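You operate a simulated robot arm through the tools that you are given. There is no shell and no other tool. Be economical: measure what you need, move in short steps, check, and stop when the job is done.

You run a simulated robot arm. Do the job below in one go: nothing can be reset, and whatever is moved stays where it is left.

TASK
Press home the teal housing's seal; store the housing in the teal box.
Fine: use the seal press, leave its slide out and shut the lid.

Only the result counts: the job must be done as asked and must still hold three seconds after the hand-in. Knocking over, shifting, dropping, spilling or breaking anything else fails it. A push-on lid holds only when it is set on centred and level and pressed home; a screw cap is set on level and turned clockwise until tight.

THE ROBOT
A 7-joint arm with a two-finger parallel gripper, fixed in place. Base frame: the origin is at the foot of the arm, x ahead of it, y to its left, z up. Units: mm, rad, N and s.
With the tool pointing down near the work surface it reaches from about 240 to 620 mm from the base axis. Its first joint turns from -1.152 to 1.152 rad. Payload 2.6 kg.
The TCP is the grasp point between the finger pads, 30 mm short of the fingertips. In the tool frame z runs along the fingers and y along their closing line. Largest opening 94 mm; finger width 28, thickness 10; the body of the gripper, 50 by 96 mm, starts 55 mm behind the TCP.
Orientation is that of the tool frame in the base frame, as [roll, pitch, yaw] about the fixed x, y, z axes, in that order (R = Rz(yaw) Ry(pitch) Rx(roll)). With the fingers straight down and closing along the base's y, the tool's x points along the base's -x, its y along +y and its z along -z.

THE INTERFACE
- The arm moves only by the tool servo_tool. Its argument "steps" is a list of rows, each an object (a shift or turn left out is 0, a gripper value left out holds the last) with "grip": the opening in per cent of the stroke, from 0 (shut) to 100 (fully open); "delta_pos": the shift along the tool's x, y, z in mm, a list of three; "dr": the turn, a rotation vector about the tool's x, y, z in rad, a list of three. In form: [{"grip": grip, "delta_pos": [x, y, z], "dr": [ax, ay, az]}, ...]. A call has 1 to 12 rows; each row shifts and turns the commanded pose from where the row before left it, along the tool's axes as they then stand. Each row takes 0.2 s and may step no farther than 50 mm and 0.15 rad from the row before; otherwise, or with a gripper value out of range, the whole call is refused. A pose out of reach is approached as far as the arm can. The call stops where the force on the tool passes 90 N (or 10 N more than at its start, if that is more) or the arm is blocked; 0.2 s more then pass. The fingers move at their own pace (about 72 mm/s each) and stop on an object; they squeeze with about 37 N. The grip force told is the motor's: it shows also when the fingers shut on nothing. Time passes only in rows, and 0.2 s behind the last, so rows that do not move let the fingers close. It gives the time, the measured TCP pose, the force on the tool (base axes), the opening and the grip force at its end, in the units of the frame above (readings bear some noise), and new pictures: "show" is both (left out), scene, wrist or none.
- Cameras (640 x 400 px; columns grow to the right, rows downward): "scene" is fixed at [-0.2, 414.2, 562]; the picture's right is [-0.97, -0.22, 0.00], its down [-0.13, 0.57, -0.81] and it looks along [0.18, -0.79, -0.59] (base axes); focal length 318 px, centre (320, 200). "wrist" rides on the gripper at [76, 14, -103] in the tool frame; the picture's right is [-0.18, 0.98, 0.00], its down [-0.75, -0.14, -0.64] and it looks along [-0.63, -0.12, 0.77] (tool axes); focal length 243 px, centre (320, 200). There is no depth. A picture from a camera that has moved, and an enlarged one, comes with that camera's place and axes in the base frame and with its lens.
- inspect(camera, box): a new picture of the part [left, top, right, bottom] of that camera's present view, enlarged. The clock stands still meanwhile.
- close_job(): hands the job in; it is judged then, once.

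Go step by step. Nothing tells you positions but the pictures and the camera data: compare them with the known pose of the tool, close in by small moves and look again before you grip or let go. The budget is 120 turns and 170 pictures, counting those below and the enlarged ones. Unless the task says otherwise, let go and move clear before handing in, and close with one line.

The tools are called after ">>>" as a command line: name --argument value ..., lists and objects as JSON in quotes. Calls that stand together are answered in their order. servo_tool: Moves the arm, as the interface text tells. Its arguments: {"type":"object","properties":{"steps":{"type":"array"},"show":{"type":"string","enum":["both","scene","wrist","none"]}},"required":["steps"]} The other tools are called the same way: inspect (camera, box) takes an enlarged picture of a part of a camera's view; close_job () hands the job in.

At the start:

```text
t: 0.0
eef_pos: [330.6, -270.3, 342.0]
orientation: [-3.141, 0.0, -3.141]
force: [0.6, -0.2, -0.3]
finger_gap: 94.0
finger_force: 0.1
```

scene: 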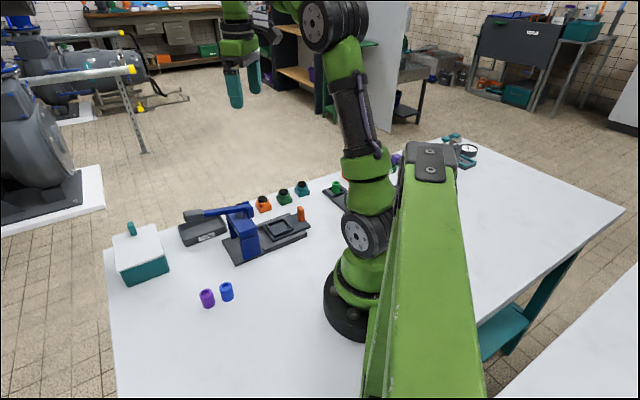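
wrist: 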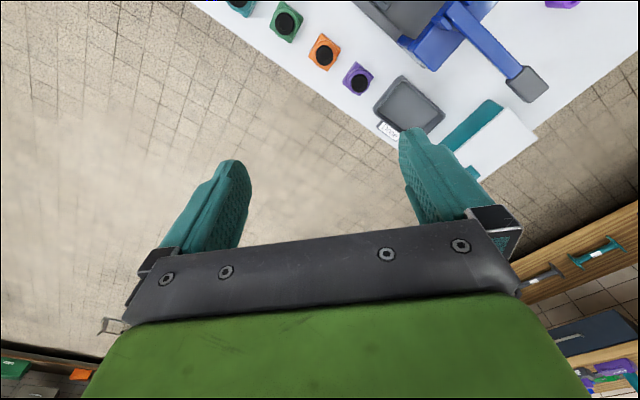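

I see a bench with a blue press (lever, slide), a teal box with a lid, several housings (purple, orange, green, teal), and a tray. I'll enlarge the views first.

>>> inspect --camera "scene" --box '[100, 160, 350, 316]'

>>> inspect --camera "scene" --box '[370, 110, 530, 210]'

>>> inspect --camera "wrist" --box '[200, 0, 600, 200]'

```text
2.56 times, centred on (225, 238) of scene
camera zoom: at [-0.2, 414.2, 562.0], right [-0.97, -0.22, 0.0], down [-0.13, 0.57, -0.81], along [0.18, -0.79, -0.59], focal length 814 px, centre (563, 103)
```

zoom: 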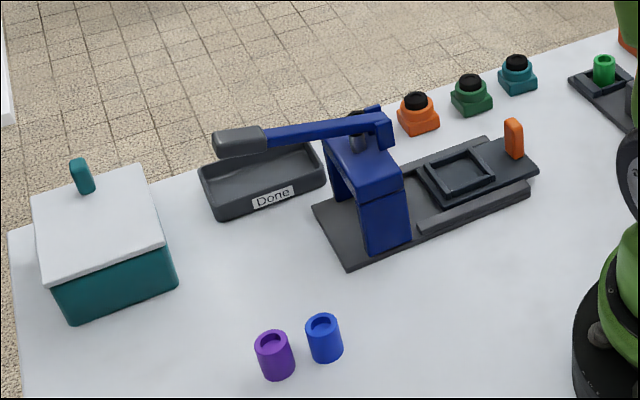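

```text
4.00 times, centred on (450, 160) of scene
camera zoom: at [-0.2, 414.2, 562.0], right [-0.97, -0.22, 0.0], down [-0.13, 0.57, -0.81], along [0.18, -0.79, -0.59], focal length 1272 px, centre (-200, 360)
```

zoom: 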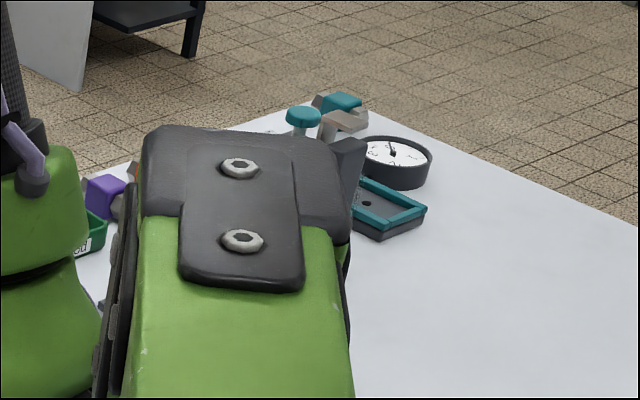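

```text
1.60 times, centred on (400, 100) of wrist
camera zoom: at [254.7, -253.7, 444.4], right [0.18, 0.98, 0.0], down [0.75, -0.14, 0.64], along [0.63, -0.12, -0.77], focal length 388 px, centre (192, 360)
```

zoom: 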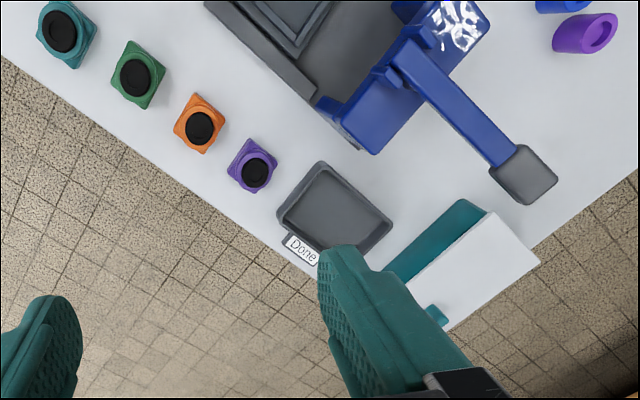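

The blue press's slide is out (toward the base side, with its orange handle), the teal housing is at about (230,-354), and the teal box is at about (490,15), turned about 40°. I'll raise a look at the box and press with the wrist camera.

>>> servo_tool --steps '[{"delta_pos": [5, 45, 6]}, {"delta_pos": [5, 45, 6]}, {"delta_pos": [5, 45, 6]}, {"delta_pos": [5, 45, 6]}, {"delta_pos": [5, 45, 6]}, {"delta_pos": [5, 45, 6]}, {"delta_pos": [0, 45, 6]}]' --show "both"

```text
t: 1.6
eef_pos: [304.8, 43.0, 298.3]
orientation: [3.141, -0.001, -3.141]
force: [0.5, 0.5, -0.5]
finger_gap: 93.9
finger_force: 0.1
camera wrist: at [229.0, 60.5, 401.6], right [0.18, 0.98, 0.0], down [0.75, -0.14, 0.64], along [0.63, -0.12, -0.77], focal length 243 px, centre (320, 200)
```

scene: 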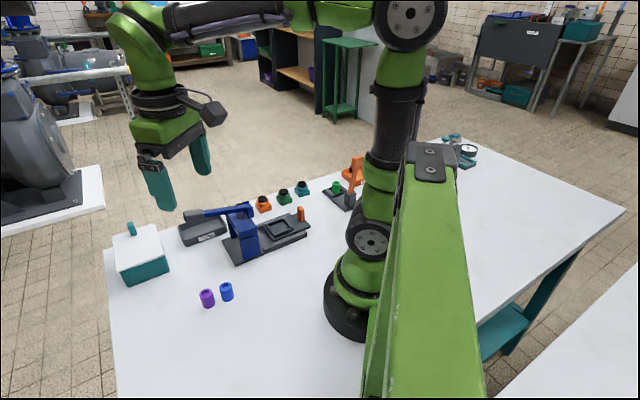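
wrist: 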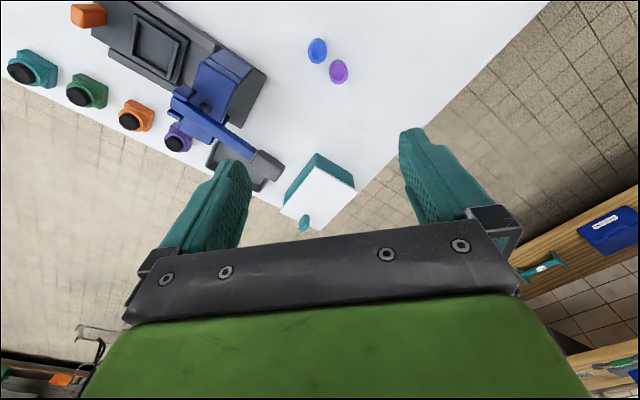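

>>> inspect --camera "wrist" --box '[240, 130, 400, 240]'

>>> inspect --camera "wrist" --box '[0, 0, 320, 200]'

>>> inspect --camera "scene" --box '[100, 210, 190, 290]'

>>> inspect --camera "scene" --box '[180, 170, 330, 264]'

```text
3.64 times, centred on (320, 185) of wrist
camera zoom: at [229.0, 60.5, 401.6], right [0.18, 0.98, 0.0], down [0.75, -0.14, 0.64], along [0.63, -0.12, -0.77], focal length 882 px, centre (320, 254)
```

zoom: 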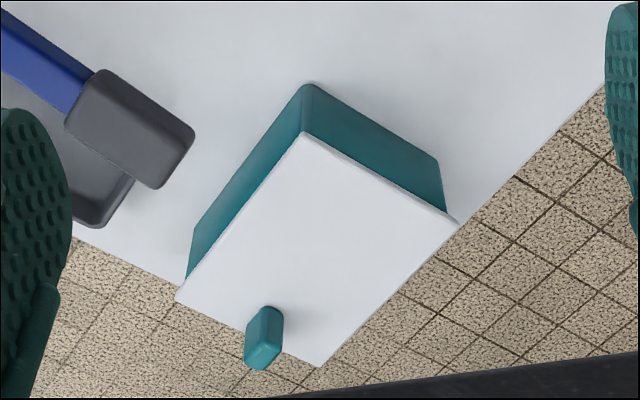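

```text
2.00 times, centred on (160, 100) of wrist
camera zoom: at [229.0, 60.5, 401.6], right [0.18, 0.98, 0.0], down [0.75, -0.14, 0.64], along [0.63, -0.12, -0.77], focal length 485 px, centre (640, 400)
```

zoom: 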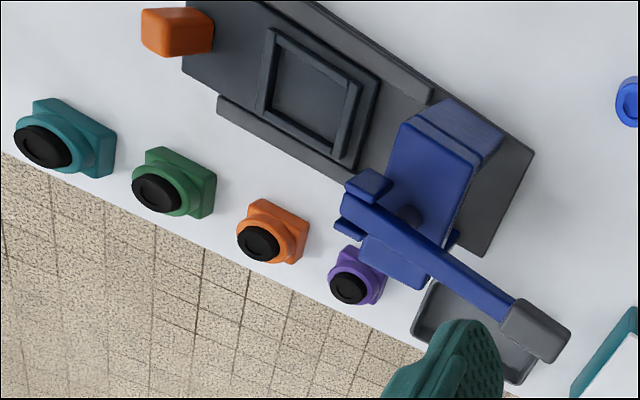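

```text
5.00 times, centred on (145, 250) of scene
camera zoom: at [-0.2, 414.2, 562.0], right [-0.97, -0.22, 0.0], down [-0.13, 0.57, -0.81], along [0.18, -0.79, -0.59], focal length 1590 px, centre (1195, -50)
```

zoom: 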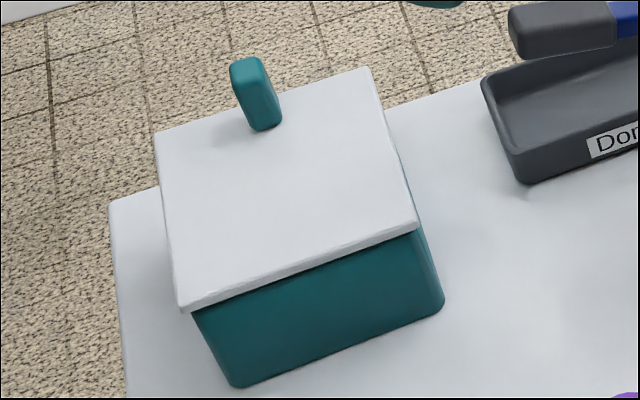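

```text
4.26 times, centred on (255, 217) of scene
camera zoom: at [-0.2, 414.2, 562.0], right [-0.97, -0.22, 0.0], down [-0.13, 0.57, -0.81], along [0.18, -0.79, -0.59], focal length 1354 px, centre (597, 128)
```

zoom: 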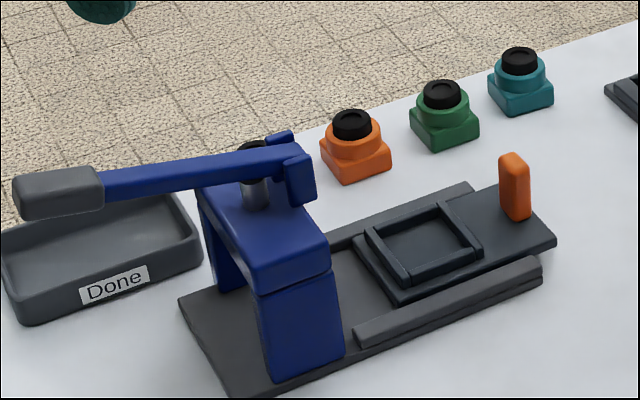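

The lid looks hinged on the side facing the base, with its tab on the far side. The press's lever handle is at about (376,-36,140) and the slide pocket at about (240,-168). Next I go and look closely at the teal housing.

>>> servo_tool --steps '[{"delta_pos": [20, -43, 0]}, {"delta_pos": [20, -43, 0]}, {"delta_pos": [20, -43, 0]}, {"delta_pos": [20, -43, 0]}, {"delta_pos": [20, -43, 0]}, {"delta_pos": [20, -43, 0]}, {"delta_pos": [20, -43, 0]}, {"delta_pos": [0, 0, 25], "dr": [0, 0, 0.15]}, {"delta_pos": [0, 0, 25], "dr": [0, 0, 0.15]}, {"delta_pos": [0, 0, 25], "dr": [0, 0, 0.15]}, {"delta_pos": [0, 0, 25], "dr": [0, 0, 0.15]}, {"delta_pos": [0, 0, 25], "dr": [0, 0, 0.15]}]' --show "wrist"

```text
t: 4.2
eef_pos: [162.6, -256.4, 173.2]
orientation: [3.141, 0.0, 2.388]
force: [-0.9, 0.0, 0.1]
finger_gap: 94.1
finger_force: 0.1
camera wrist: at [117.6, -191.4, 276.6], right [0.81, 0.59, 0.0], down [0.45, -0.62, 0.64], along [0.38, -0.52, -0.77], focal length 243 px, centre (320, 200)
```

wrist: 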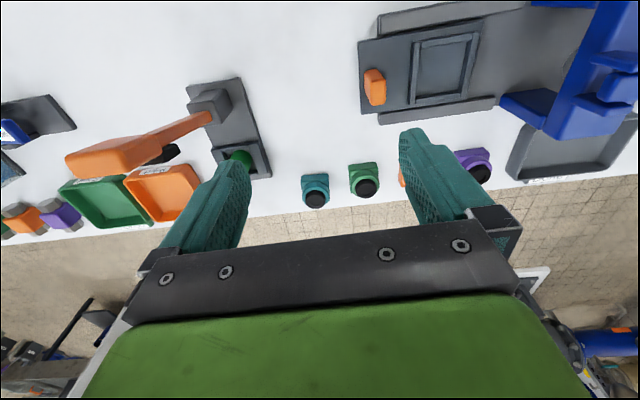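

>>> inspect --camera "wrist" --box '[260, 130, 420, 230]'

>>> inspect --camera "wrist" --box '[340, 0, 640, 190]'

```text
4.00 times, centred on (340, 180) of wrist
camera zoom: at [117.6, -191.4, 276.6], right [0.81, 0.59, 0.0], down [0.45, -0.62, 0.64], along [0.38, -0.52, -0.77], focal length 970 px, centre (240, 280)
```

zoom: 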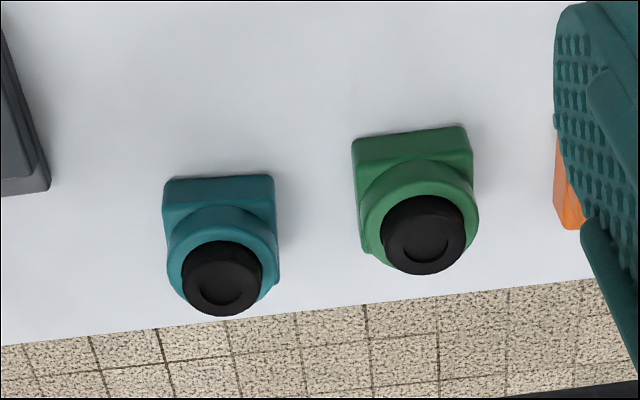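

```text
2.11 times, centred on (490, 95) of wrist
camera zoom: at [117.6, -191.4, 276.6], right [0.81, 0.59, 0.0], down [0.45, -0.62, 0.64], along [0.38, -0.52, -0.77], focal length 511 px, centre (-38, 421)
```

zoom: 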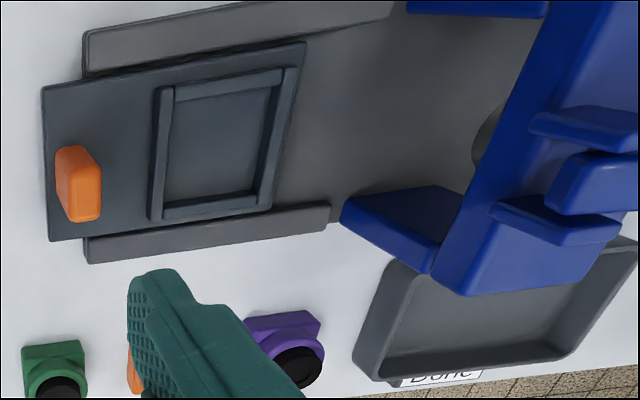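

>>> inspect --camera "scene" --box '[284, 174, 324, 199]'

>>> inspect --camera "scene" --box '[250, 200, 314, 240]'

```text
16.00 times, centred on (304, 186) of scene
camera zoom: at [-0.2, 414.2, 562.0], right [-0.97, -0.22, 0.0], down [-0.13, 0.57, -0.81], along [0.18, -0.79, -0.59], focal length 5090 px, centre (576, 416)
```

zoom: 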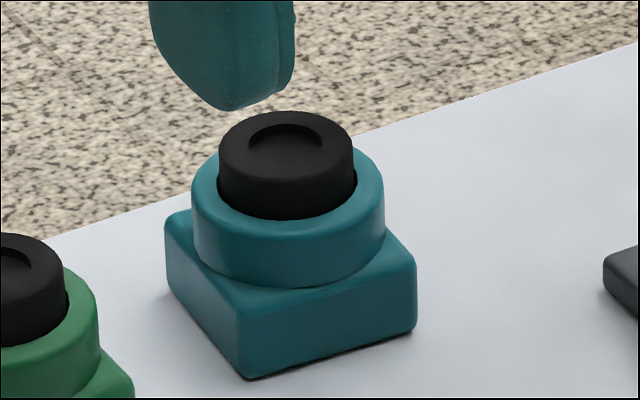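

```text
10.00 times, centred on (282, 220) of scene
camera zoom: at [-0.2, 414.2, 562.0], right [-0.97, -0.22, 0.0], down [-0.13, 0.57, -0.81], along [0.18, -0.79, -0.59], focal length 3181 px, centre (700, 0)
```

zoom: 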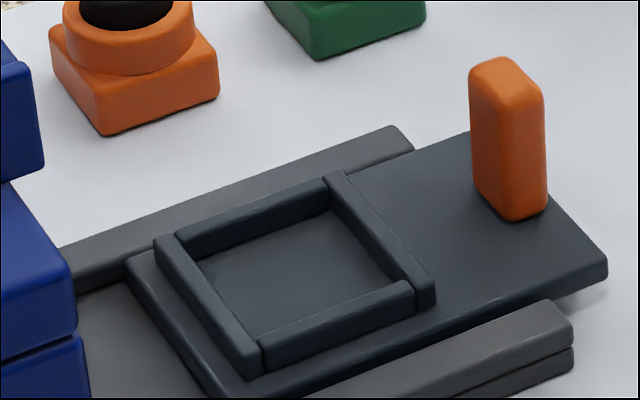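

The teal housing is about 38 mm square and 16 mm tall at its base, with a collar up to 28 mm and the seal standing proud to 38 mm. It sits at about (232,-360) with its edges at about 41°. I'll move above it and re-check.

>>> servo_tool --steps '[{"dr": [0, 0, 0.1]}, {"delta_pos": [-41.2, -5, 10]}, {"delta_pos": [-41.2, -5, 10]}, {"delta_pos": [-41.2, -5, 10]}, {"delta_pos": [0, 0, 20]}, {"delta_pos": [0, 0, 15]}]'

```text
t: 5.6
eef_pos: [230.3, -358.6, 109.9]
orientation: [-3.141, -0.002, 2.291]
force: [0.3, -0.3, -0.5]
finger_gap: 93.9
finger_force: 0.0
camera wrist: at [191.8, -290.0, 213.8], right [0.86, 0.51, 0.0], down [0.39, -0.66, 0.64], along [0.33, -0.55, -0.77], focal length 243 px, centre (320, 200)
```

scene: 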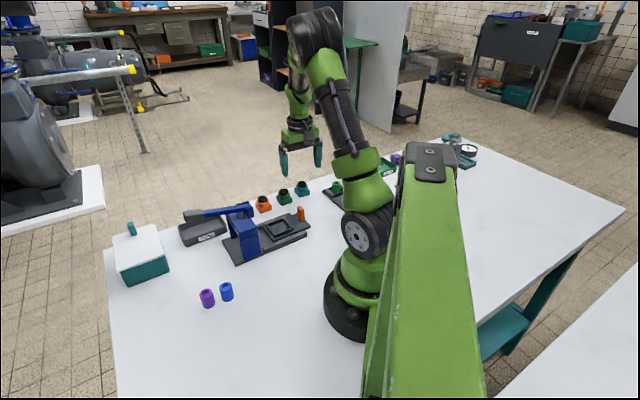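
wrist: 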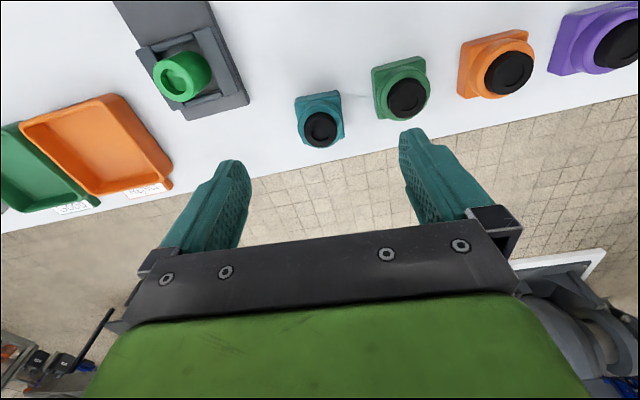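

>>> inspect --camera "wrist" --box '[270, 70, 370, 160]'

```text
4.44 times, centred on (320, 115) of wrist
camera zoom: at [191.8, -290.0, 213.8], right [0.86, 0.51, 0.0], down [0.39, -0.66, 0.64], along [0.33, -0.55, -0.77], focal length 1078 px, centre (320, 578)
```

zoom: 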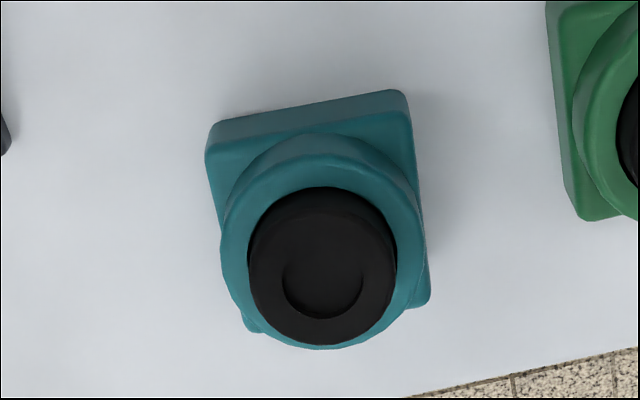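

Housing centre comes out at (233,-359) with edges at 40°. I'll trim the alignment, narrow the fingers to clear the green one, and descend to grip the upper half of the base.

>>> servo_tool --steps '[{"grip": 62, "delta_pos": [-1.9, 1.8, 0], "dr": [0, 0, 0.024]}, {"delta_pos": [0, 0, 10]}, {"delta_pos": [0, 0, 30]}, {"delta_pos": [0, 0, 25]}, {"delta_pos": [0, 0, 5]}]'

```text
t: 6.8
eef_pos: [233.8, -360.5, 38.7]
orientation: [-3.14, 0.0, 2.266]
force: [0.5, -0.6, -0.1]
finger_gap: 58.4
finger_force: 0.1
camera wrist: at [196.0, -289.1, 141.3], right [0.87, 0.49, 0.0], down [0.38, -0.67, 0.64], along [0.31, -0.56, -0.77], focal length 243 px, centre (320, 200)
```

scene: 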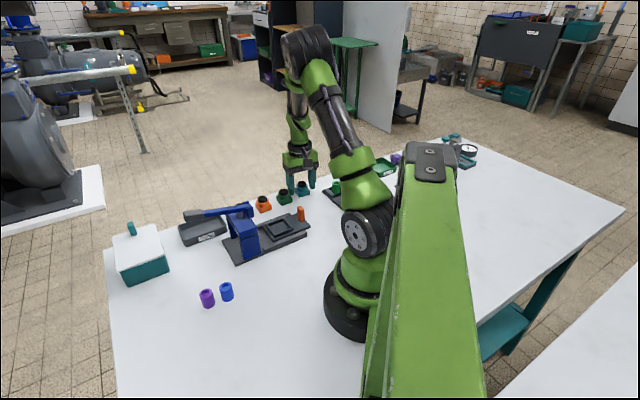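
wrist: 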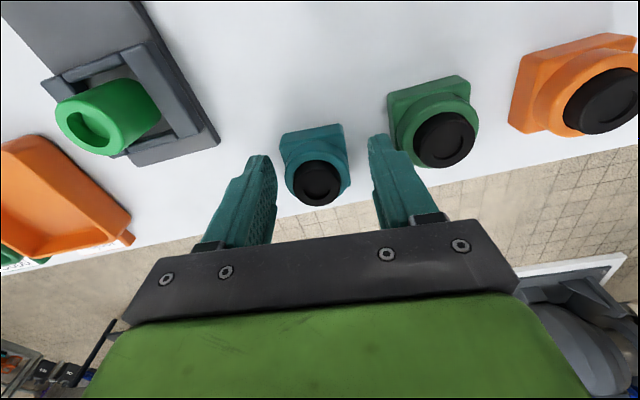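

>>> servo_tool --steps '[{"grip": 0}, {}, {}]' --show "wrist"

>>> inspect --camera "scene" --box '[274, 164, 330, 199]'

```text
t: 7.6
eef_pos: [234.2, -357.3, 38.1]
orientation: [3.142, -0.001, 2.269]
force: [0.1, -0.2, 0.3]
finger_gap: 37.2
finger_force: 37.2
camera wrist: at [196.0, -289.0, 141.5], right [0.87, 0.49, 0.0], down [0.38, -0.67, 0.64], along [0.31, -0.56, -0.77], focal length 243 px, centre (320, 200)
```

wrist: 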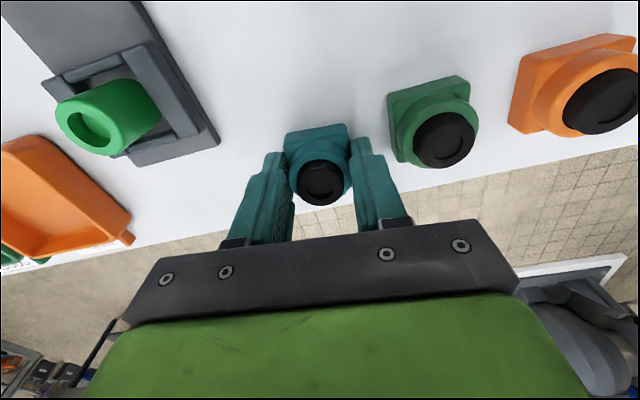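

```text
11.43 times, centred on (302, 182) of scene
camera zoom: at [-0.2, 414.2, 562.0], right [-0.97, -0.22, 0.0], down [-0.13, 0.57, -0.81], along [0.18, -0.79, -0.59], focal length 3636 px, centre (526, 411)
```

zoom: 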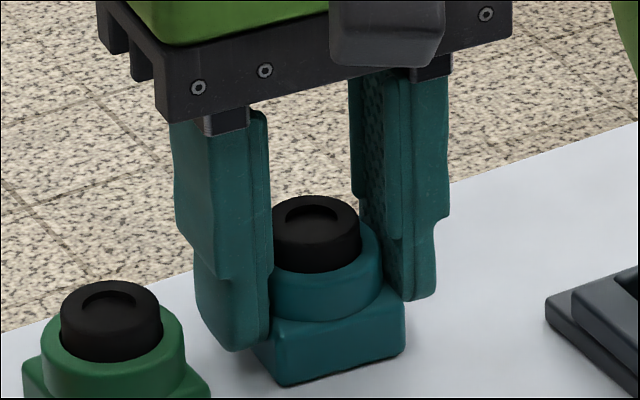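

The housing is held (37 mm). I'll lift it and carry it over toward the slide pocket (about (242,-168), edges at about 42°), staying above the press lever height.

>>> servo_tool --steps '[{"delta_pos": [0, 0, -30]}, {"delta_pos": [0, 0, -45]}, {"delta_pos": [0, 0, -45]}, {"delta_pos": [46, 30, 0]}, {"delta_pos": [46, 30, 0], "dr": [0, 0, -0.035]}, {"delta_pos": [46, 30, 0]}, {}]'

```text
refused: row 4 steps farther than a row can; nothing moved
```

>>> servo_tool --steps '[{"delta_pos": [0, 0, -30]}, {"delta_pos": [0, 0, -45]}, {"delta_pos": [0, 0, -45]}, {"delta_pos": [35, 20, 0]}, {"delta_pos": [35, 20, 0], "dr": [0, 0, -0.035]}, {"delta_pos": [35, 20, 0]}, {"delta_pos": [35, 20, 0]}, {}]'

```text
t: 9.4
eef_pos: [202.5, -200.3, 157.3]
orientation: [-3.141, -0.001, 2.303]
force: [-0.3, -0.2, -1.6]
finger_gap: 0.2
finger_force: 32.9
camera wrist: at [163.2, -132.6, 259.8], right [0.85, 0.52, 0.0], down [0.4, -0.65, 0.64], along [0.33, -0.55, -0.77], focal length 243 px, centre (320, 200)
```

scene: 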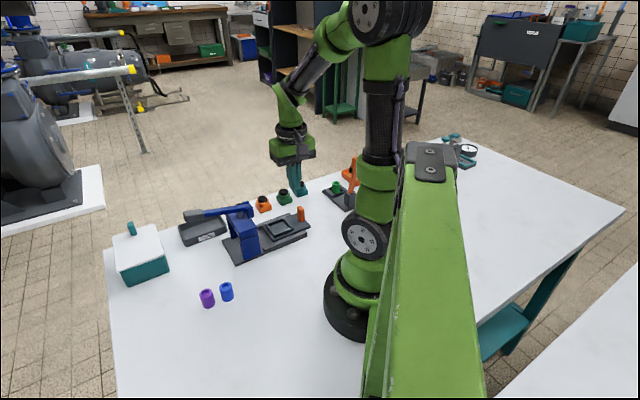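
wrist: 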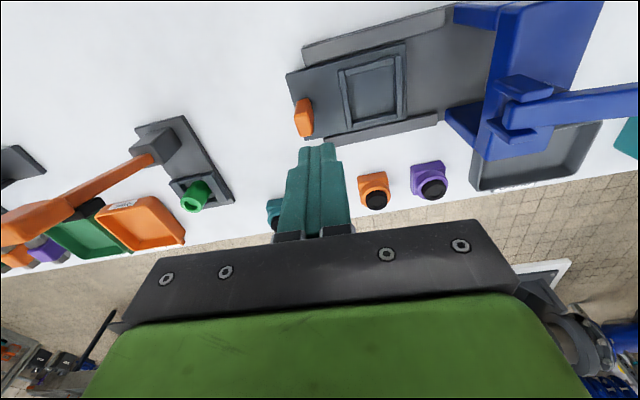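

The fingers are shut on nothing: the housing slipped out of the grip. I'll check where it is now.

>>> inspect --camera "scene" --box '[250, 164, 346, 224]'

>>> inspect --camera "wrist" --box '[260, 30, 460, 220]'

```text
6.67 times, centred on (298, 194) of scene
camera zoom: at [-0.2, 414.2, 562.0], right [-0.97, -0.22, 0.0], down [-0.13, 0.57, -0.81], along [0.18, -0.79, -0.59], focal length 2121 px, centre (467, 240)
```

zoom: 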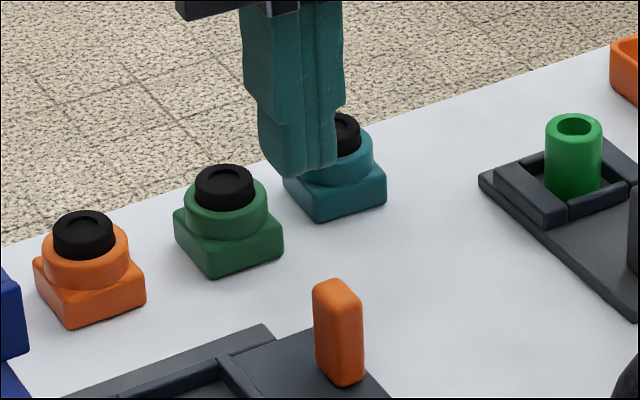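

```text
2.11 times, centred on (360, 125) of wrist
camera zoom: at [163.2, -132.6, 259.8], right [0.85, 0.52, 0.0], down [0.4, -0.65, 0.64], along [0.33, -0.55, -0.77], focal length 511 px, centre (236, 358)
```

zoom: 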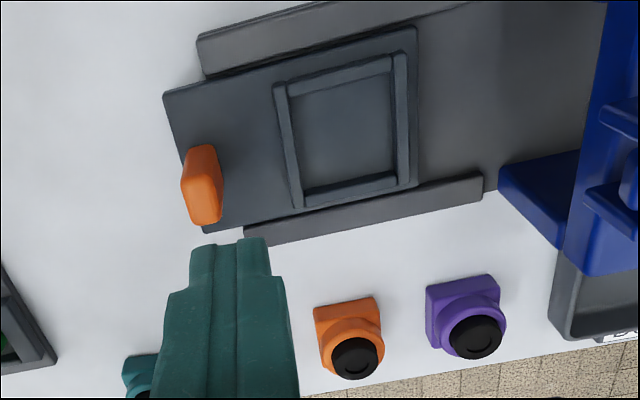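

The housing is still standing upright at about its old spot; the grip only caught its rounded edge. I'll go back and look again, then grip deeper.

>>> servo_tool --steps '[{"grip": 62, "delta_pos": [-35, -20, 0]}, {"delta_pos": [-35, -20, 0]}, {"delta_pos": [-35, -20, 0], "dr": [0, 0, 0.035]}, {"delta_pos": [-35, -20, 0]}, {"delta_pos": [0, 0, 45]}, {}]' --show "wrist"

>>> inspect --camera "wrist" --box '[270, 70, 370, 160]'

>>> inspect --camera "scene" --box '[274, 164, 330, 199]'

```text
t: 10.8
eef_pos: [239.0, -360.1, 110.6]
orientation: [-3.141, 0.002, 2.268]
force: [0.1, -0.1, 0.4]
finger_gap: 58.4
finger_force: 0.0
camera wrist: at [200.1, -291.0, 214.3], right [0.87, 0.49, 0.0], down [0.38, -0.67, 0.64], along [0.31, -0.56, -0.77], focal length 243 px, centre (320, 200)
```

wrist: 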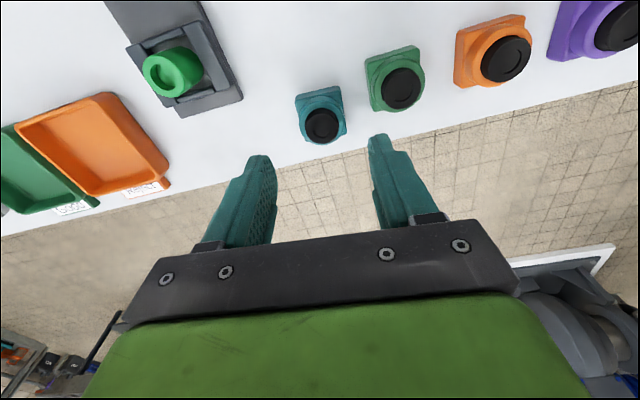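

```text
4.44 times, centred on (320, 115) of wrist
camera zoom: at [200.1, -291.0, 214.3], right [0.87, 0.49, 0.0], down [0.38, -0.67, 0.64], along [0.31, -0.56, -0.77], focal length 1078 px, centre (320, 578)
```

zoom: 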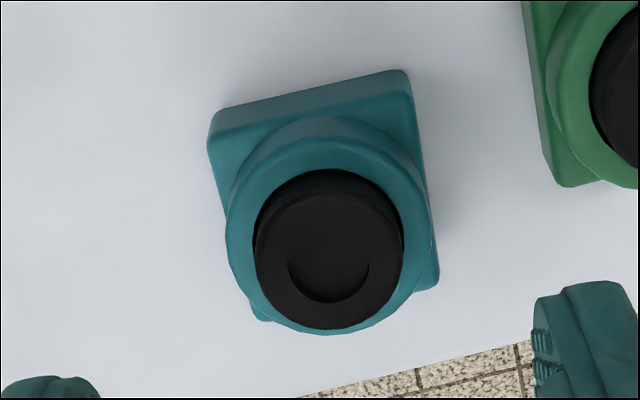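

```text
11.43 times, centred on (302, 182) of scene
camera zoom: at [-0.2, 414.2, 562.0], right [-0.97, -0.22, 0.0], down [-0.13, 0.57, -0.81], along [0.18, -0.79, -0.59], focal length 3636 px, centre (526, 411)
```

zoom: 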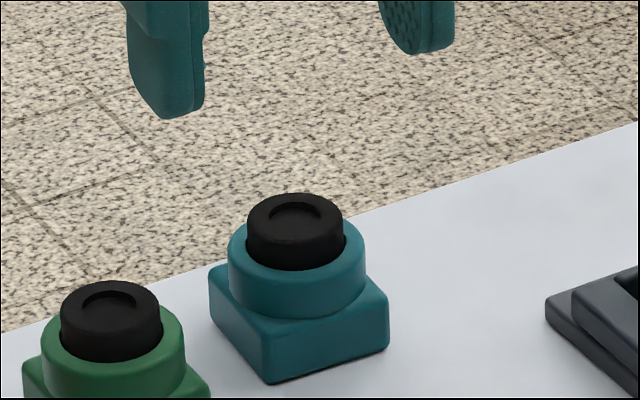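

The housing is upright and undamaged, centred under the tool. I'll descend lower this time (tips about 5 mm above the table), close and lift a little.

>>> servo_tool --steps '[{"delta_pos": [0.5, 1, 20], "dr": [0, 0, -0.023]}, {"delta_pos": [0, 0, 30]}, {"delta_pos": [0, 0, 20]}, {"delta_pos": [0, 0, 6]}, {"grip": 0}, {}, {}, {}, {"delta_pos": [0, 0, -8]}, {}]' --show "wrist"

>>> inspect --camera "scene" --box '[274, 164, 330, 199]'

```text
t: 13.0
eef_pos: [235.9, -357.8, 45.1]
orientation: [-3.141, 0.0, 2.291]
force: [0.8, 0.0, -1.9]
finger_gap: 37.2
finger_force: 37.3
camera wrist: at [196.1, -289.1, 148.1], right [0.86, 0.51, 0.0], down [0.39, -0.66, 0.64], along [0.33, -0.55, -0.77], focal length 243 px, centre (320, 200)
```

wrist: 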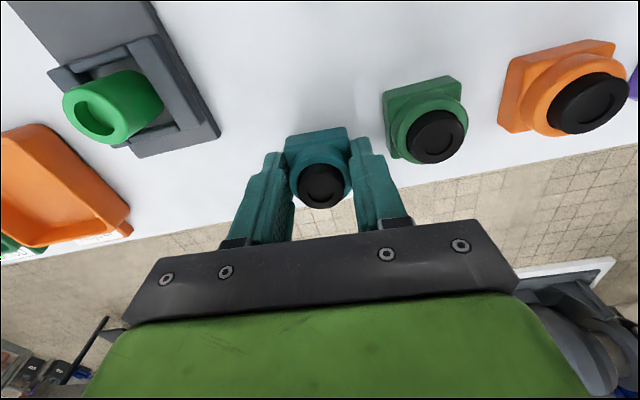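

```text
11.43 times, centred on (302, 182) of scene
camera zoom: at [-0.2, 414.2, 562.0], right [-0.97, -0.22, 0.0], down [-0.13, 0.57, -0.81], along [0.18, -0.79, -0.59], focal length 3636 px, centre (526, 411)
```

zoom: 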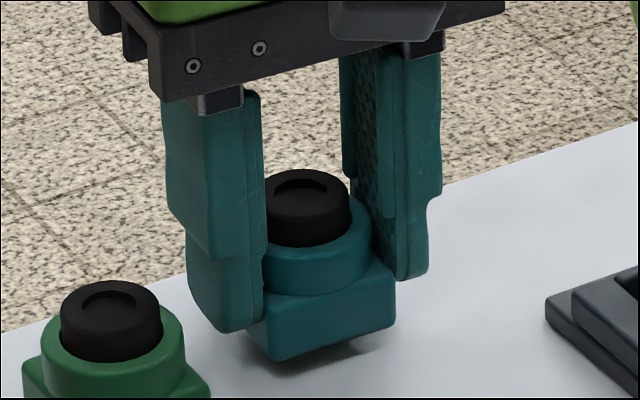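

It's lifted and held. I'll raise it gently and carry it toward the pocket.

>>> servo_tool --steps '[{"delta_pos": [0, 0, -15]}, {"delta_pos": [0, 0, -20]}, {"delta_pos": [0, 0, -20]}, {"delta_pos": [0, 0, -20]}, {"delta_pos": [15, 10, 0]}, {"delta_pos": [22, 14, 0]}, {"delta_pos": [22, 14, 0]}, {"delta_pos": [22, 14, 0]}, {"delta_pos": [22, 14, 0], "dr": [0, 0, -0.03]}, {"delta_pos": [22, 10, 0]}, {"delta_pos": [10, 5, 0]}, {}]'

```text
t: 15.6
eef_pos: [208.3, -202.3, 120.7]
orientation: [-3.141, 0.0, 2.322]
force: [-0.3, -1.8, -1.4]
finger_gap: 37.1
finger_force: 37.4
camera wrist: at [166.5, -134.1, 223.2], right [0.84, 0.54, 0.0], down [0.41, -0.65, 0.64], along [0.34, -0.54, -0.77], focal length 243 px, centre (320, 200)
```

scene: 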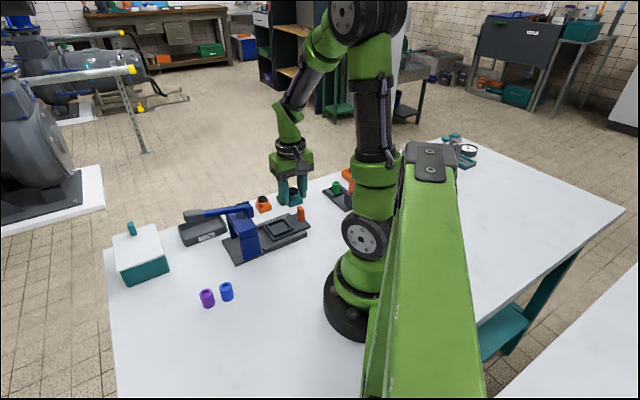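
wrist: 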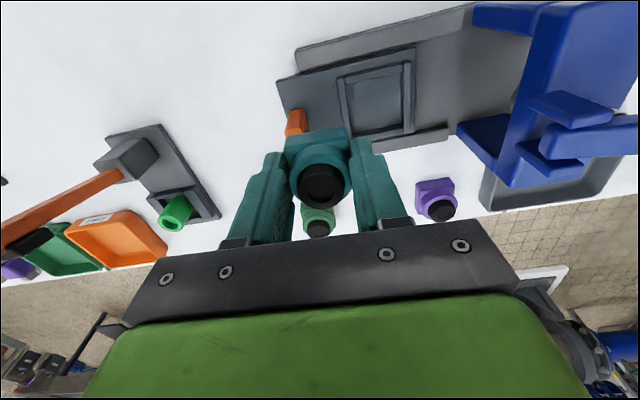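

>>> inspect --camera "wrist" --box '[310, 30, 470, 150]'

>>> inspect --camera "wrist" --box '[260, 110, 380, 220]'

>>> inspect --camera "scene" --box '[250, 150, 330, 250]'

```text
3.33 times, centred on (390, 90) of wrist
camera zoom: at [166.5, -134.1, 223.2], right [0.84, 0.54, 0.0], down [0.41, -0.65, 0.64], along [0.34, -0.54, -0.77], focal length 809 px, centre (87, 567)
```

zoom: 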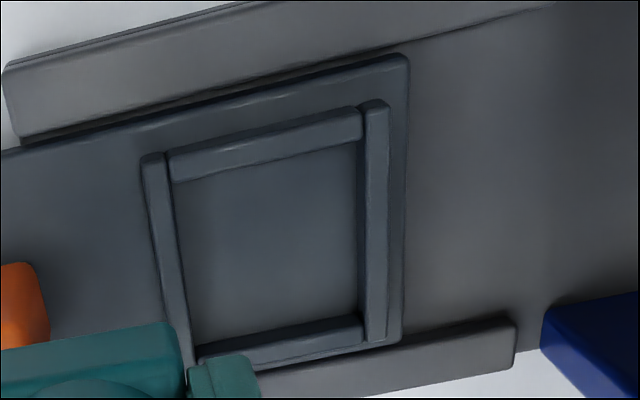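

```text
3.64 times, centred on (320, 165) of wrist
camera zoom: at [166.5, -134.1, 223.2], right [0.84, 0.54, 0.0], down [0.41, -0.65, 0.64], along [0.34, -0.54, -0.77], focal length 882 px, centre (320, 327)
```

zoom: 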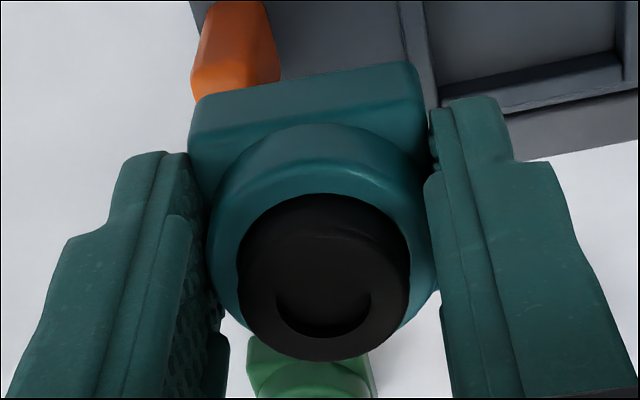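

```text
4.00 times, centred on (290, 200) of scene
camera zoom: at [-0.2, 414.2, 562.0], right [-0.97, -0.22, 0.0], down [-0.13, 0.57, -0.81], along [0.18, -0.79, -0.59], focal length 1272 px, centre (440, 200)
```

zoom: 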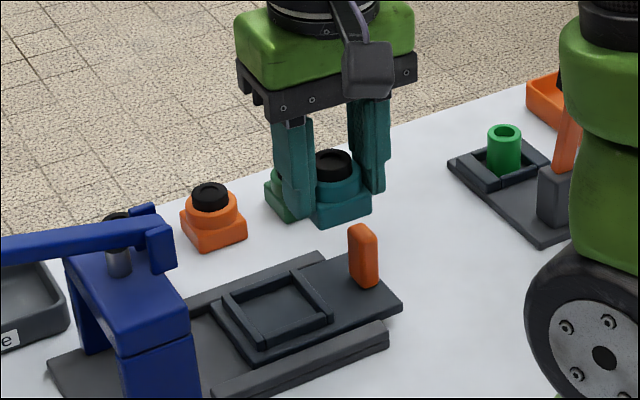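

The housing is level and the pocket is about 45 mm further along the tool's y, nearly parallel, with roughly 3 mm clearance per side. I'll shift over it, lower partway and check.

>>> servo_tool --steps '[{"delta_pos": [1, 23, 0]}, {"delta_pos": [1, 22.5, 0]}, {"delta_pos": [0, 0, 20]}, {"delta_pos": [0, 0, 20]}, {"delta_pos": [0, 0, 12]}, {}]'

>>> inspect --camera "wrist" --box '[240, 80, 400, 220]'

>>> inspect --camera "scene" --box '[220, 170, 330, 260]'

```text
t: 17.0
eef_pos: [238.1, -168.4, 69.7]
orientation: [3.141, 0.001, 2.32]
force: [0.3, -0.3, -1.8]
finger_gap: 37.3
finger_force: 37.2
camera wrist: at [197.0, -101.1, 172.0], right [0.84, 0.54, 0.0], down [0.41, -0.65, 0.64], along [0.34, -0.54, -0.77], focal length 243 px, centre (320, 200)
```

scene: 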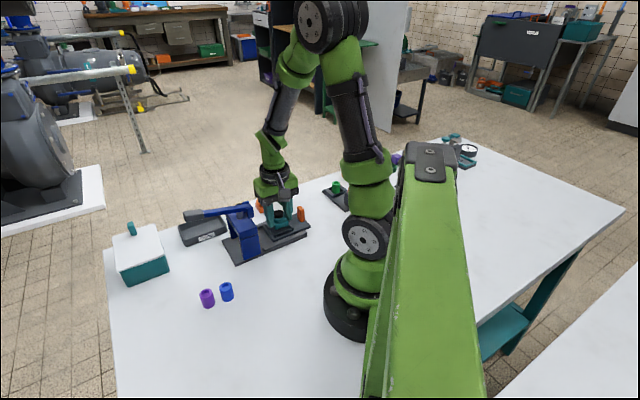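
wrist: 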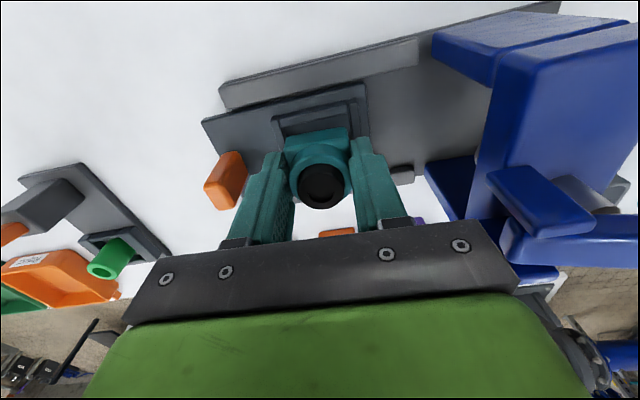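

```text
2.86 times, centred on (320, 150) of wrist
camera zoom: at [197.0, -101.1, 172.0], right [0.84, 0.54, 0.0], down [0.41, -0.65, 0.64], along [0.34, -0.54, -0.77], focal length 693 px, centre (320, 343)
```

zoom: 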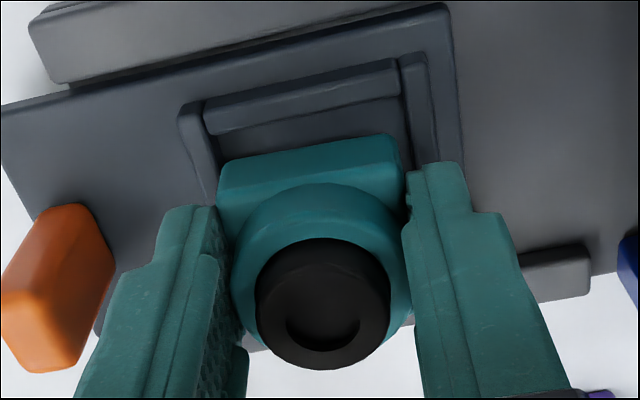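

```text
4.44 times, centred on (275, 215) of scene
camera zoom: at [-0.2, 414.2, 562.0], right [-0.97, -0.22, 0.0], down [-0.13, 0.57, -0.81], along [0.18, -0.79, -0.59], focal length 1414 px, centre (520, 133)
```

zoom: 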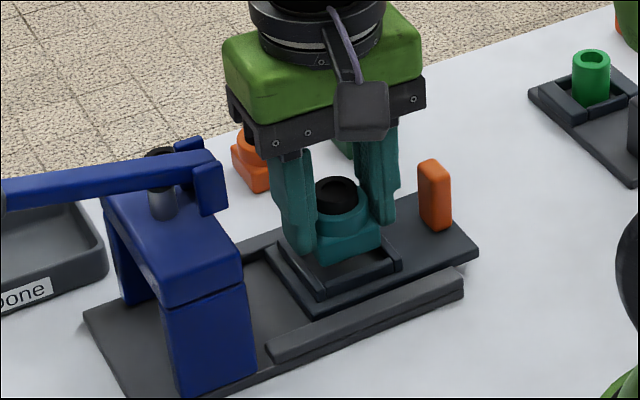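

Alignment over the pocket looks centred on both axes. I'll lower in small steps.

>>> servo_tool --steps '[{"delta_pos": [0, 0, 6]}, {"delta_pos": [0, 0, 4]}, {"delta_pos": [0, 0, 3]}, {"delta_pos": [0, 0, 2]}, {}]' --show "none"

>>> inspect --camera "scene" --box '[250, 180, 314, 240]'

```text
t: 18.2
eef_pos: [238.4, -169.8, 57.4]
orientation: [3.138, -0.002, 2.318]
force: [-1.6, 1.6, 9.9]
finger_gap: 37.4
finger_force: 36.9
stopped in row 5: the force on the tool passed its limit (the readings are from after the stop); the commanded pose is now the measured one
```

```text
6.67 times, centred on (282, 210) of scene
camera zoom: at [-0.2, 414.2, 562.0], right [-0.97, -0.22, 0.0], down [-0.13, 0.57, -0.81], along [0.18, -0.79, -0.59], focal length 2121 px, centre (573, 133)
```

zoom: 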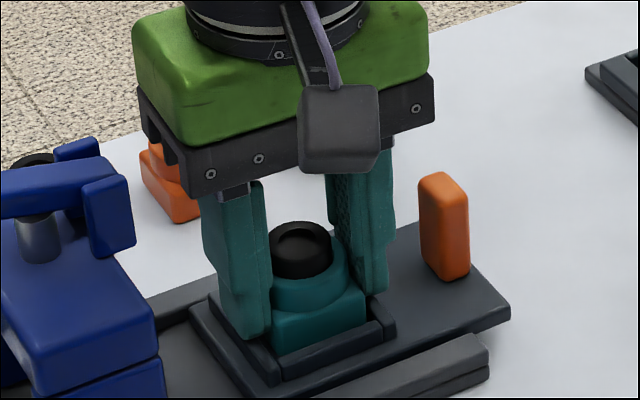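

>>> inspect --camera "wrist" --box '[240, 80, 400, 220]'

>>> inspect --camera "scene" --box '[266, 208, 298, 240]'

```text
2.86 times, centred on (320, 150) of wrist
camera zoom: at [197.3, -102.2, 160.0], right [0.85, 0.53, 0.0], down [0.41, -0.65, 0.64], along [0.34, -0.54, -0.77], focal length 693 px, centre (320, 343)
```

zoom: 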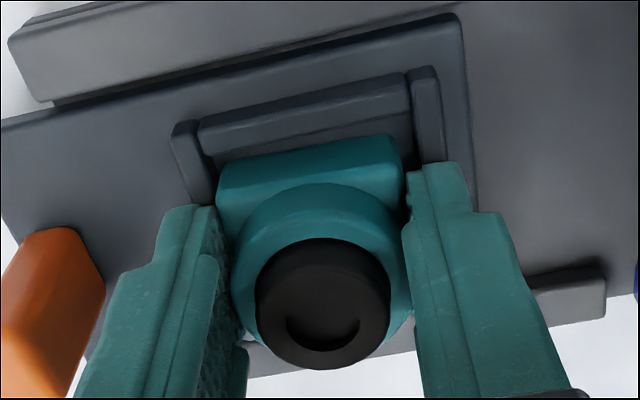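

```text
12.50 times, centred on (282, 224) of scene
camera zoom: at [-0.2, 414.2, 562.0], right [-0.97, -0.22, 0.0], down [-0.13, 0.57, -0.81], along [0.18, -0.79, -0.59], focal length 3976 px, centre (795, -100)
```

zoom: 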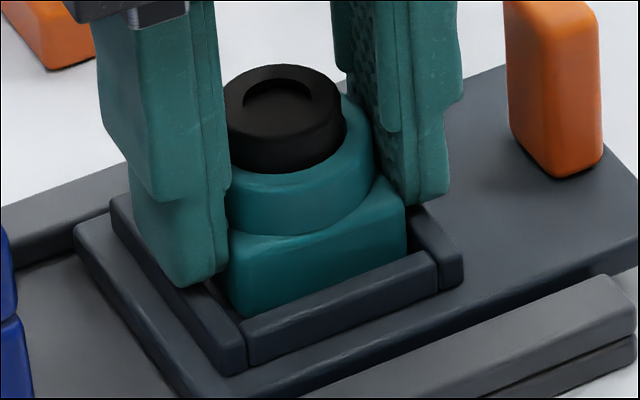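

Contact came at z≈57, and the near gap looks larger than the far one. I'll lift a bit, shift about 1.5 mm toward the near rail and 1 mm in y, and try again.

>>> servo_tool --steps '[{"delta_pos": [0, 0, -5]}, {"delta_pos": [1.5, 1, 0]}, {"delta_pos": [0, 0, 3]}, {"delta_pos": [0, 0, 1.5]}, {"delta_pos": [0, 0, 1]}, {}]' --show "none"

>>> inspect --camera "scene" --box '[266, 208, 298, 240]'

```text
t: 19.6
eef_pos: [238.4, -169.0, 57.8]
orientation: [3.136, 0.0, 2.316]
force: [-12.7, 11.6, 51.6]
finger_gap: 37.1
finger_force: 37.3
```

```text
12.50 times, centred on (282, 224) of scene
camera zoom: at [-0.4, 414.3, 561.9], right [-0.97, -0.22, 0.0], down [-0.13, 0.57, -0.81], along [0.18, -0.79, -0.59], focal length 3976 px, centre (795, -100)
```

zoom: 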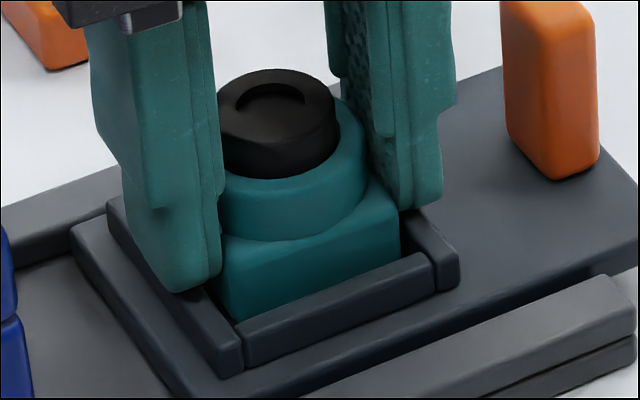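

The reaction pushes toward the near side, so the housing's far edge is riding on the far rail. I'll shift about 2 mm more that way.

>>> servo_tool --steps '[{"delta_pos": [0, 0, -4]}, {"delta_pos": [2, 0, 0]}, {"delta_pos": [0, 0, 2.5]}, {"delta_pos": [0, 0, 1]}, {}]' --show "none"

>>> inspect --camera "scene" --box '[266, 208, 298, 240]'

>>> inspect --camera "wrist" --box '[240, 80, 400, 220]'

```text
t: 20.8
eef_pos: [237.6, -165.8, 57.6]
orientation: [3.137, 0.002, 2.32]
force: [4.0, -2.6, -0.6]
finger_gap: 37.4
finger_force: 37.3
```

```text
12.50 times, centred on (282, 224) of scene
camera zoom: at [-0.2, 414.2, 562.0], right [-0.97, -0.22, 0.0], down [-0.13, 0.57, -0.81], along [0.18, -0.79, -0.59], focal length 3976 px, centre (795, -100)
```

zoom: 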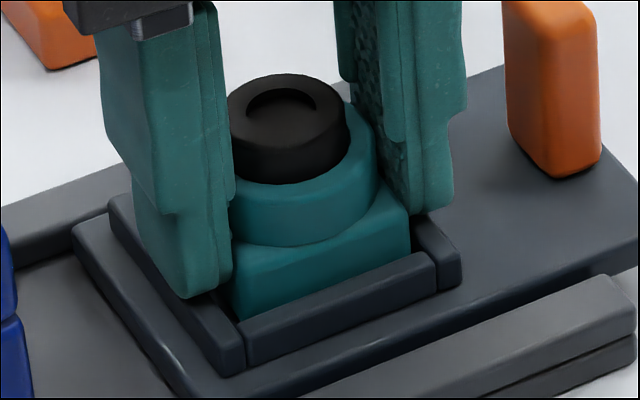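

```text
2.86 times, centred on (320, 150) of wrist
camera zoom: at [195.3, -99.0, 159.9], right [0.85, 0.53, 0.0], down [0.41, -0.65, 0.64], along [0.35, -0.54, -0.77], focal length 693 px, centre (320, 343)
```

zoom: 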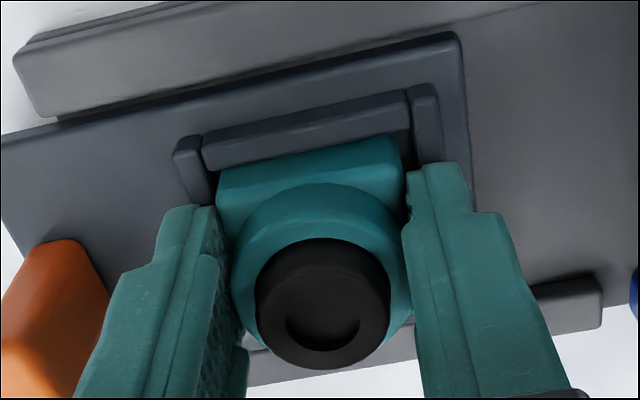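

Force is now nearly nil at the same height, so it's dropping into the pocket. Continuing down slowly.

>>> servo_tool --steps '[{"delta_pos": [0, 0, 1.5]}, {"delta_pos": [0, 0, 1.5]}, {}]' --show "none"

>>> inspect --camera "scene" --box '[266, 208, 298, 240]'

```text
t: 21.4
eef_pos: [238.6, -165.4, 57.5]
orientation: [3.133, 0.001, 2.318]
force: [-2.9, 2.8, 12.1]
finger_gap: 37.3
finger_force: 37.1
stopped in row 3: the force on the tool passed its limit (the readings are from after the stop); the commanded pose is now the measured one
```

```text
12.50 times, centred on (282, 224) of scene
camera zoom: at [-0.2, 414.2, 562.0], right [-0.97, -0.22, 0.0], down [-0.13, 0.57, -0.81], along [0.18, -0.79, -0.59], focal length 3976 px, centre (795, -100)
```

zoom: 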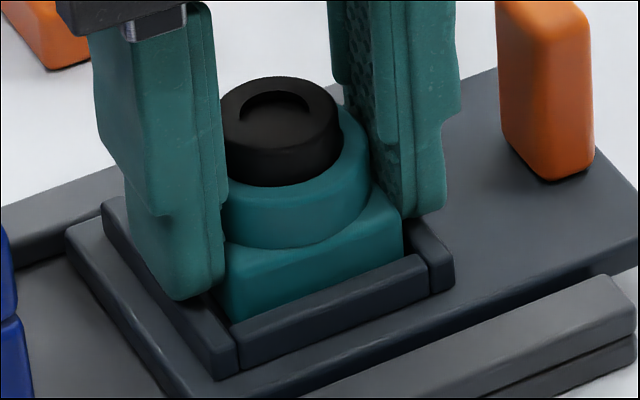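

I'll probe: unload by 1 mm and push sideways a little to feel whether the housing is inside the rails.

>>> servo_tool --steps '[{"delta_pos": [0, 0, -1]}, {"delta_pos": [1.5, 0, 0]}, {}]' --show "none"

>>> servo_tool --steps '[{"delta_pos": [-3, 0, 0]}, {}]' --show "none"

>>> servo_tool --steps '[{"delta_pos": [-2, 0, 0]}, {}]' --show "none"

```text
t: 22.2
eef_pos: [236.7, -165.3, 58.8]
orientation: [3.135, 0.005, 2.32]
force: [7.9, -8.6, -5.4]
finger_gap: 37.3
finger_force: 37.4
```

```text
t: 22.8
eef_pos: [237.2, -166.4, 58.0]
orientation: [3.135, 0.0, 2.318]
force: [3.2, -3.3, 0.3]
finger_gap: 37.4
finger_force: 36.1
```

```text
t: 23.4
eef_pos: [239.3, -167.6, 57.7]
orientation: [3.135, -0.004, 2.315]
force: [-9.1, 10.7, 21.8]
finger_gap: 37.4
finger_force: 37.3
```

Sideways reactions on both sides show it's captured between the rails. I'll centre it and release slightly.

>>> servo_tool --steps '[{"delta_pos": [1.5, 0, 0]}, {}, {"grip": 44}, {}, {}]' --show "none"

>>> inspect --camera "scene" --box '[266, 208, 298, 240]'

>>> inspect --camera "wrist" --box '[240, 80, 400, 220]'

```text
t: 24.6
eef_pos: [239.1, -165.2, 57.5]
orientation: [3.133, 0.0, 2.317]
force: [0.0, -0.5, 0.2]
finger_gap: 41.6
finger_force: 0.0
```

```text
12.50 times, centred on (282, 224) of scene
camera zoom: at [-0.2, 414.2, 562.0], right [-0.97, -0.22, 0.0], down [-0.13, 0.57, -0.81], along [0.18, -0.79, -0.59], focal length 3976 px, centre (795, -100)
```

zoom: 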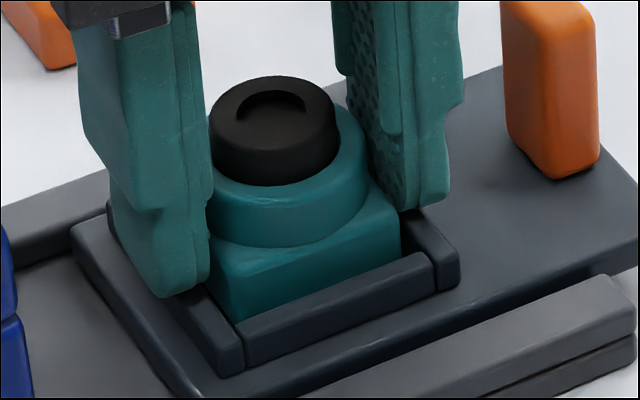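

```text
2.86 times, centred on (320, 150) of wrist
camera zoom: at [197.7, -99.4, 160.4], right [0.85, 0.53, 0.01], down [0.41, -0.65, 0.64], along [0.35, -0.54, -0.77], focal length 693 px, centre (320, 343)
```

zoom: 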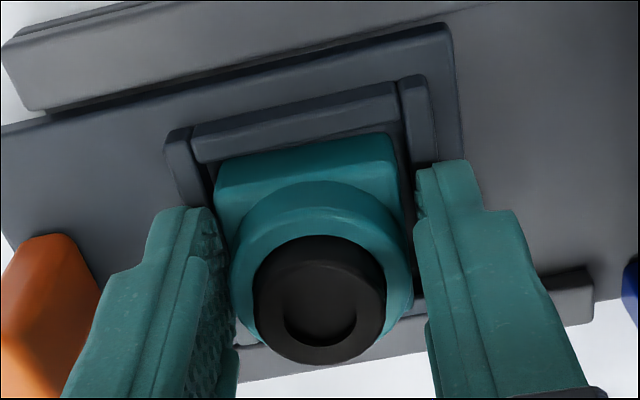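

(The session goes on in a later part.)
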